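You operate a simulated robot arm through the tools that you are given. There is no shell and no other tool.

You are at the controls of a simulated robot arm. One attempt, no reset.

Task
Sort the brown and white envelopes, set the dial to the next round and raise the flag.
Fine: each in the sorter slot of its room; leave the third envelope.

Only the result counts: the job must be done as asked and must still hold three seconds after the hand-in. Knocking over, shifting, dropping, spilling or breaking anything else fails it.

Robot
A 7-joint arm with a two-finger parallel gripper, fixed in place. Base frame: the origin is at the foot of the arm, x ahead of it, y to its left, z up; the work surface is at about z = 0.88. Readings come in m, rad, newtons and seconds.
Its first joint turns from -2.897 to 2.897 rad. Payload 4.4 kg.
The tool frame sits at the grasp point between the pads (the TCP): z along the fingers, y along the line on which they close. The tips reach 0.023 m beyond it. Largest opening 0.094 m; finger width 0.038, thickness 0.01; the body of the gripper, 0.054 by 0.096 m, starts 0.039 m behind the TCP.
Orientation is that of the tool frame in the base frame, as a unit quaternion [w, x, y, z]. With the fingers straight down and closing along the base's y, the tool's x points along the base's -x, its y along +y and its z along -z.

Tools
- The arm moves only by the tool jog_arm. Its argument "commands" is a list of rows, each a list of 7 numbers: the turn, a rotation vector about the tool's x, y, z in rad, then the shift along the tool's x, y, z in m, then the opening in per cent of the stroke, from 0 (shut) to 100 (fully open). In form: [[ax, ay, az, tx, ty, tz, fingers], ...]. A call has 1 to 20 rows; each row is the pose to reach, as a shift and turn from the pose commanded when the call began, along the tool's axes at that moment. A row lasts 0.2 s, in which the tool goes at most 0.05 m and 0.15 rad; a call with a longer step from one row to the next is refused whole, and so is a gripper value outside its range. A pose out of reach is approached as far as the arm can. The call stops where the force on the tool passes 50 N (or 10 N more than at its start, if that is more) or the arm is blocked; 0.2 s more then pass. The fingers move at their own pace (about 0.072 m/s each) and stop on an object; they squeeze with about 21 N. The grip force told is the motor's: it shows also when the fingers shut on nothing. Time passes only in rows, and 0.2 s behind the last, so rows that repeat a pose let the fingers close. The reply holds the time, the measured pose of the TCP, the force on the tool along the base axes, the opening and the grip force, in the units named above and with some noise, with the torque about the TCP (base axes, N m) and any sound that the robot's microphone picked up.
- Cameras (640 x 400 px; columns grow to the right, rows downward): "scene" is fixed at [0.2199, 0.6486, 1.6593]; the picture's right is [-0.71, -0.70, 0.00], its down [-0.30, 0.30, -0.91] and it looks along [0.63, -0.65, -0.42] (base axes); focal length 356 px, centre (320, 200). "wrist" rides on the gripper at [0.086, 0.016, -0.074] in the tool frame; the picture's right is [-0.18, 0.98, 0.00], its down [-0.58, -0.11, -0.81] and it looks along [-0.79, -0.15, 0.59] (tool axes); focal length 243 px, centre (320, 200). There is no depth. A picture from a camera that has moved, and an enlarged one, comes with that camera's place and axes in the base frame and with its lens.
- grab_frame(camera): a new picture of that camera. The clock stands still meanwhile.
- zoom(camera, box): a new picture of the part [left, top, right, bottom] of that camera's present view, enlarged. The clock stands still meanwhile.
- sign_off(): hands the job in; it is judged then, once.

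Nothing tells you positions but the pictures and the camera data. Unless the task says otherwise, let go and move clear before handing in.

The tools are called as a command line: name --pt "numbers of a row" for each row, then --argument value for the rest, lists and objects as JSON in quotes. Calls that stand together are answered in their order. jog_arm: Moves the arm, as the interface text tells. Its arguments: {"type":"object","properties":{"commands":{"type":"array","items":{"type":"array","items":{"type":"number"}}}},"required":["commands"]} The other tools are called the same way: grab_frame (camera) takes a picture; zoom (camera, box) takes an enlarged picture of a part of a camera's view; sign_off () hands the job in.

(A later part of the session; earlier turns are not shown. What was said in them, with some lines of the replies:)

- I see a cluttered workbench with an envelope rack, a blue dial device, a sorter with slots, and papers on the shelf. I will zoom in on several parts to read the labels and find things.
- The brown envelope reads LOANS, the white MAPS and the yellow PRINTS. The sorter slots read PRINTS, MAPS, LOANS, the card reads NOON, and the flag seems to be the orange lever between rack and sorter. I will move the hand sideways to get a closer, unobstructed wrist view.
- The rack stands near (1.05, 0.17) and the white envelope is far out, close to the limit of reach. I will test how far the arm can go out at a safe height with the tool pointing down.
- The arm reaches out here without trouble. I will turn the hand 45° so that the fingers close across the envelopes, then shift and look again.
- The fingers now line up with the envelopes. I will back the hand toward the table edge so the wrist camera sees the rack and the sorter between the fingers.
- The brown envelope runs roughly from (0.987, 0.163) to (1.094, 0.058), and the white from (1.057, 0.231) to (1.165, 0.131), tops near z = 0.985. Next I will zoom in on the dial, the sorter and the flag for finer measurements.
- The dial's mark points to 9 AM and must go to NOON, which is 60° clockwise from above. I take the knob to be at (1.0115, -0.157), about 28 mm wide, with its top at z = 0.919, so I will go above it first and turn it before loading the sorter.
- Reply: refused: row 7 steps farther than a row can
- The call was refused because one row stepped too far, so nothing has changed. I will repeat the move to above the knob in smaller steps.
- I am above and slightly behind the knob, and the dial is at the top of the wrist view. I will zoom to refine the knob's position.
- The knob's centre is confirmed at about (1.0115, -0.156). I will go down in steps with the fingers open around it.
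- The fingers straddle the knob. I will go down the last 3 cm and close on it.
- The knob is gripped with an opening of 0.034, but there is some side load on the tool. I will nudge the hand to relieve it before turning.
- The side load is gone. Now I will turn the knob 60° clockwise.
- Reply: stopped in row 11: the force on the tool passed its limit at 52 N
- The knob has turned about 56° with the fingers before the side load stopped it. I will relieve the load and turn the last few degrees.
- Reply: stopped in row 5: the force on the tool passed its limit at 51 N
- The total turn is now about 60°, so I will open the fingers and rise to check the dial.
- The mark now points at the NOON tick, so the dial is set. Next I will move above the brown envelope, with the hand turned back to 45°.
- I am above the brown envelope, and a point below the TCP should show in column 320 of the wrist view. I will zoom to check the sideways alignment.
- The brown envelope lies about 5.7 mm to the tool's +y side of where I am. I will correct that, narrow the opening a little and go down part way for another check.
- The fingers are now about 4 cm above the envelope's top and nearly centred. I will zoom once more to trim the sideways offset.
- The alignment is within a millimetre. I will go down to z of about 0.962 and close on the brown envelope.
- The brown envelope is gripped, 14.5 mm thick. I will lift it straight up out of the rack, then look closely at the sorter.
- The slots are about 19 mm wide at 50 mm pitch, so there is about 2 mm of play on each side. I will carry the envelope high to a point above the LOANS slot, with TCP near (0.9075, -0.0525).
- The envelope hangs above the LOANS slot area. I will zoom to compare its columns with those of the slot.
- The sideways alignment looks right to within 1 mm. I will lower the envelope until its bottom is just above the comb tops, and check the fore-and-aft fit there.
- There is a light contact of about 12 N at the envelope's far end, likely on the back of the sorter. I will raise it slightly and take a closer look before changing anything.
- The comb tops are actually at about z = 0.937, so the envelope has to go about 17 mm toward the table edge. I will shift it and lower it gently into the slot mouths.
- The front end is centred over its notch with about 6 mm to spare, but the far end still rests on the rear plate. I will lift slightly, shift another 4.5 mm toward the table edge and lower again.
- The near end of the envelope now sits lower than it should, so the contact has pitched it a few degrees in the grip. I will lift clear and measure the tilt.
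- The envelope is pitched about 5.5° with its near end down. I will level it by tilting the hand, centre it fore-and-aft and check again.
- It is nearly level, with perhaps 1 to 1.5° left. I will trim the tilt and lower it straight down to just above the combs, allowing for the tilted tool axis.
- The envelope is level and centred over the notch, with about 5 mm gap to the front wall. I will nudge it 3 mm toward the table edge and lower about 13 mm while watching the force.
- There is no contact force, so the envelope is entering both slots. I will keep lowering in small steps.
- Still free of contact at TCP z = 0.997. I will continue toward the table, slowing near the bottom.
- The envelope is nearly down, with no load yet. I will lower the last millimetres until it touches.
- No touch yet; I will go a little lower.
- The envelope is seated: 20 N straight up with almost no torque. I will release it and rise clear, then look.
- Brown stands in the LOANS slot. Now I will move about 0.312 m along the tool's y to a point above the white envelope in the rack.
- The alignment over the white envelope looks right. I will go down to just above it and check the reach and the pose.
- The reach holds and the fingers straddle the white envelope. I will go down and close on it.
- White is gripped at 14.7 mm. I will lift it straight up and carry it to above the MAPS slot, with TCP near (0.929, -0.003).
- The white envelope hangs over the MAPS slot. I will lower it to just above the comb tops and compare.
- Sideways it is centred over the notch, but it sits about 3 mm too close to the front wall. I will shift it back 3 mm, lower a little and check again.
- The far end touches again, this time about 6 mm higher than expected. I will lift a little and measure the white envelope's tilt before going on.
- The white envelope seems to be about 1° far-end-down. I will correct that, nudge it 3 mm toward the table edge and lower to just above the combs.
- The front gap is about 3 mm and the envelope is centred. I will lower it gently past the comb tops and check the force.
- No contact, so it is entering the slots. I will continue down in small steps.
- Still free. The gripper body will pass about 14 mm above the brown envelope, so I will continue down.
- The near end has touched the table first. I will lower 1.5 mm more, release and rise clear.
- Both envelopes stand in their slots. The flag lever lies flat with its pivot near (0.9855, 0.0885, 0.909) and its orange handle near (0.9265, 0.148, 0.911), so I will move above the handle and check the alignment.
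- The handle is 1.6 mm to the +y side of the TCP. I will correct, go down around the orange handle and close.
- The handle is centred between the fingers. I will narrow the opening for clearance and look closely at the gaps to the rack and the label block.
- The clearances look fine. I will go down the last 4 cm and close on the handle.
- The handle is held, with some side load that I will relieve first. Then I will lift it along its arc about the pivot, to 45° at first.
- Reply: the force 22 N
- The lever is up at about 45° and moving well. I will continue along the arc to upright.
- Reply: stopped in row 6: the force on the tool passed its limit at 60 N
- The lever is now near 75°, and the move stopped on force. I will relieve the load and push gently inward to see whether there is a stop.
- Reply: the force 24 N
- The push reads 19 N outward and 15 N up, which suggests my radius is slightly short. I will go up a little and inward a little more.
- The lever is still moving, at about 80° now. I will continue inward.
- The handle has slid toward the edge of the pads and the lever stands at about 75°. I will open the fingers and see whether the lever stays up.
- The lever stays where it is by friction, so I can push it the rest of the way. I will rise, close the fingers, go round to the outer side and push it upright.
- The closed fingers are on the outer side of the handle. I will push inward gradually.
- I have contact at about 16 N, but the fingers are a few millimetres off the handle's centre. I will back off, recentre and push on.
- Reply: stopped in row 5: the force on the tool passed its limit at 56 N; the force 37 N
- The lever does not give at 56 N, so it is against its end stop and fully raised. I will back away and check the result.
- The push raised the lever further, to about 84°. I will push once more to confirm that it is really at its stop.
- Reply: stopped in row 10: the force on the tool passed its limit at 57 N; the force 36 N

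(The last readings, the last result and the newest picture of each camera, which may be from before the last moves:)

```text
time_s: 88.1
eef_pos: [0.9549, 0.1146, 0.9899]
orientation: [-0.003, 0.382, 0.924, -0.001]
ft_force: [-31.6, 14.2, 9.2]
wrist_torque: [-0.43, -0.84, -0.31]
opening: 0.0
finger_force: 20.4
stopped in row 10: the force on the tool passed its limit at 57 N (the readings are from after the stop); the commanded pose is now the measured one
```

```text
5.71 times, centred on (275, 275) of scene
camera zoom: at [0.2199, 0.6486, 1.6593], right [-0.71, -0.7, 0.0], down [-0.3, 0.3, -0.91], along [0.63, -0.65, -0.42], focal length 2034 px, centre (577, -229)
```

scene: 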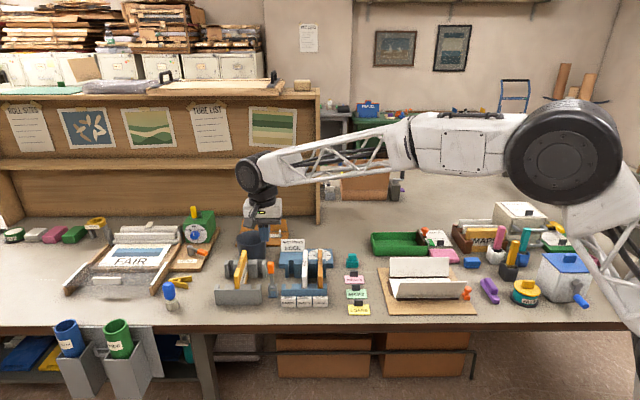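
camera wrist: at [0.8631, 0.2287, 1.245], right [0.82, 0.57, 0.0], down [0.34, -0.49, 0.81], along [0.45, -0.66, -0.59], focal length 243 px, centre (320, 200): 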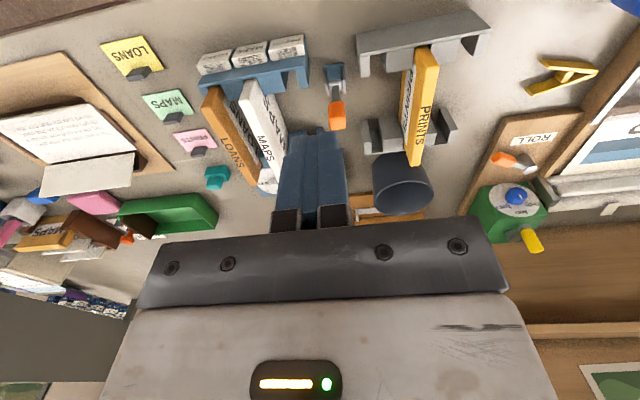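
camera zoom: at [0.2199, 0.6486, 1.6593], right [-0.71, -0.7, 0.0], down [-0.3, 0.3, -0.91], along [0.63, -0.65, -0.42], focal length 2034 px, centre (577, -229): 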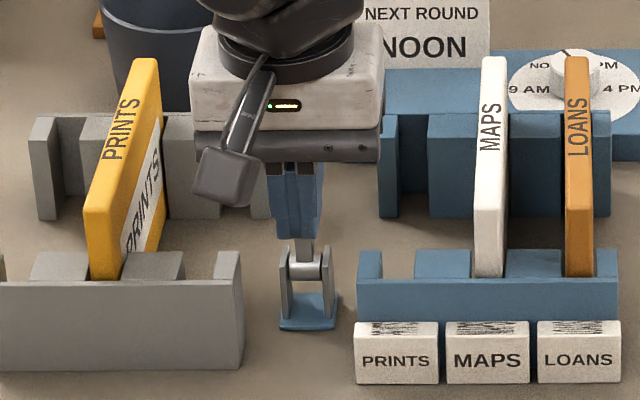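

The fingers stopped at exactly the same place, so the lever is at its stop. I will back off, rise clear and do a last check.

jog_arm --pt "0 0 0 0.01 0 0 0" --pt "0 0 0 0.04 0 0 0" --pt "0 0 0 0.06 0 -0.03 0" --pt "0 0 0 0.06 0 -0.07 0" --pt "0 0 0 0.06 0 -0.11 0" --pt "0 0 0 0.06 0 -0.15 0" --pt "0 0 0 0.06 0 -0.19 0" --pt "0 0 0 0.06 0 -0.23 0" --pt "0 0 0 0.06 0 -0.25 0" --pt "0 0 0 0.06 0 -0.25 0" --pt "0 0 0 0.06 0 -0.25 0" --pt "0 0 0 0.06 0 -0.25 0"

zoom --camera "scene" --box '[205, 225, 350, 315]'

zoom --camera "scene" --box '[295, 235, 345, 275]'

grab_frame --camera "scene"

zoom --camera "wrist" --box '[180, 20, 460, 230]'

```text
time_s: 90.7
eef_pos: [0.9137, 0.155, 1.2398]
orientation: [-0.004, 0.381, 0.924, 0.0]
ft_force: [-0.2, 0.0, -0.8]
wrist_torque: [0.02, 0.03, 0.01]
opening: 0.0002
finger_force: 20.5
```

```text
4.41 times, centred on (278, 270) of scene
camera zoom: at [0.2199, 0.6486, 1.6593], right [-0.71, -0.7, 0.0], down [-0.3, 0.3, -0.91], along [0.63, -0.65, -0.42], focal length 1571 px, centre (508, -109)
```

zoom: 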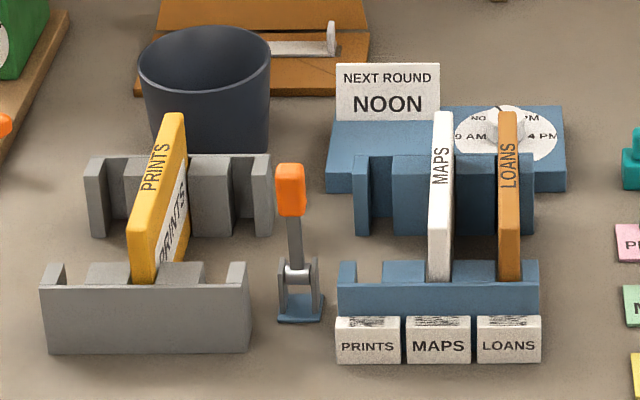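

```text
10.00 times, centred on (320, 255) of scene
camera zoom: at [0.2199, 0.6486, 1.6593], right [-0.71, -0.7, 0.0], down [-0.3, 0.3, -0.91], along [0.63, -0.65, -0.42], focal length 3559 px, centre (320, -350)
```

zoom: 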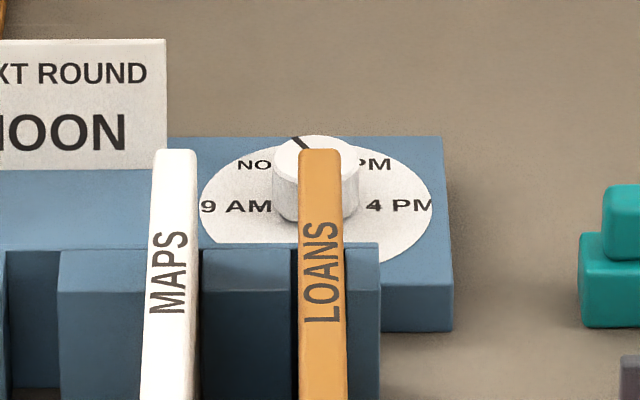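

```text
taken
```

scene: 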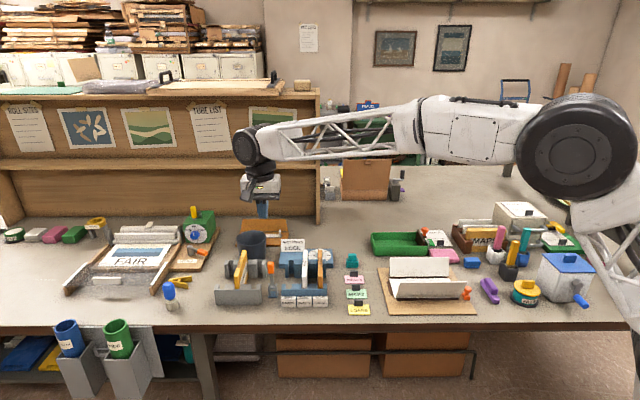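

```text
1.90 times, centred on (320, 125) of wrist
camera zoom: at [0.8639, 0.2288, 1.3147], right [0.82, 0.57, 0.0], down [0.34, -0.49, 0.8], along [0.45, -0.66, -0.59], focal length 462 px, centre (320, 343)
```

zoom: 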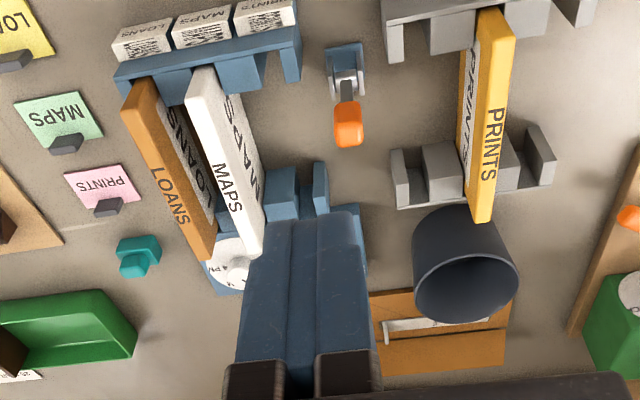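

Brown stands in LOANS and white in MAPS, the dial points to NOON, the flag is up at its stop, and the yellow envelope is untouched. The arm is clear and nothing else looks disturbed, so I hand the job in.

sign_off

```text
The job is handed in.
```

The job is done and handed in. I don't have the judging result.

- **Envelopes:** the brown one stands in the LOANS slot and the white one in the MAPS slot. The yellow PRINTS envelope is still in its rack.
- **Dial:** the mark points at the NOON tick, about 60° clockwise from where it started at 9 AM.
- **Flag:** the lever is raised to about 84°. It stopped at the same point on two pushes of over 50 N, so I take that as its end stop. It has stayed up since I let go.

While I was lowering the envelopes, their far ends touched the back of the sorter three times, at about 9 to 12 N. In the final pictures the sorter, the rack and everything else look unmoved, and the arm is clear of everything.
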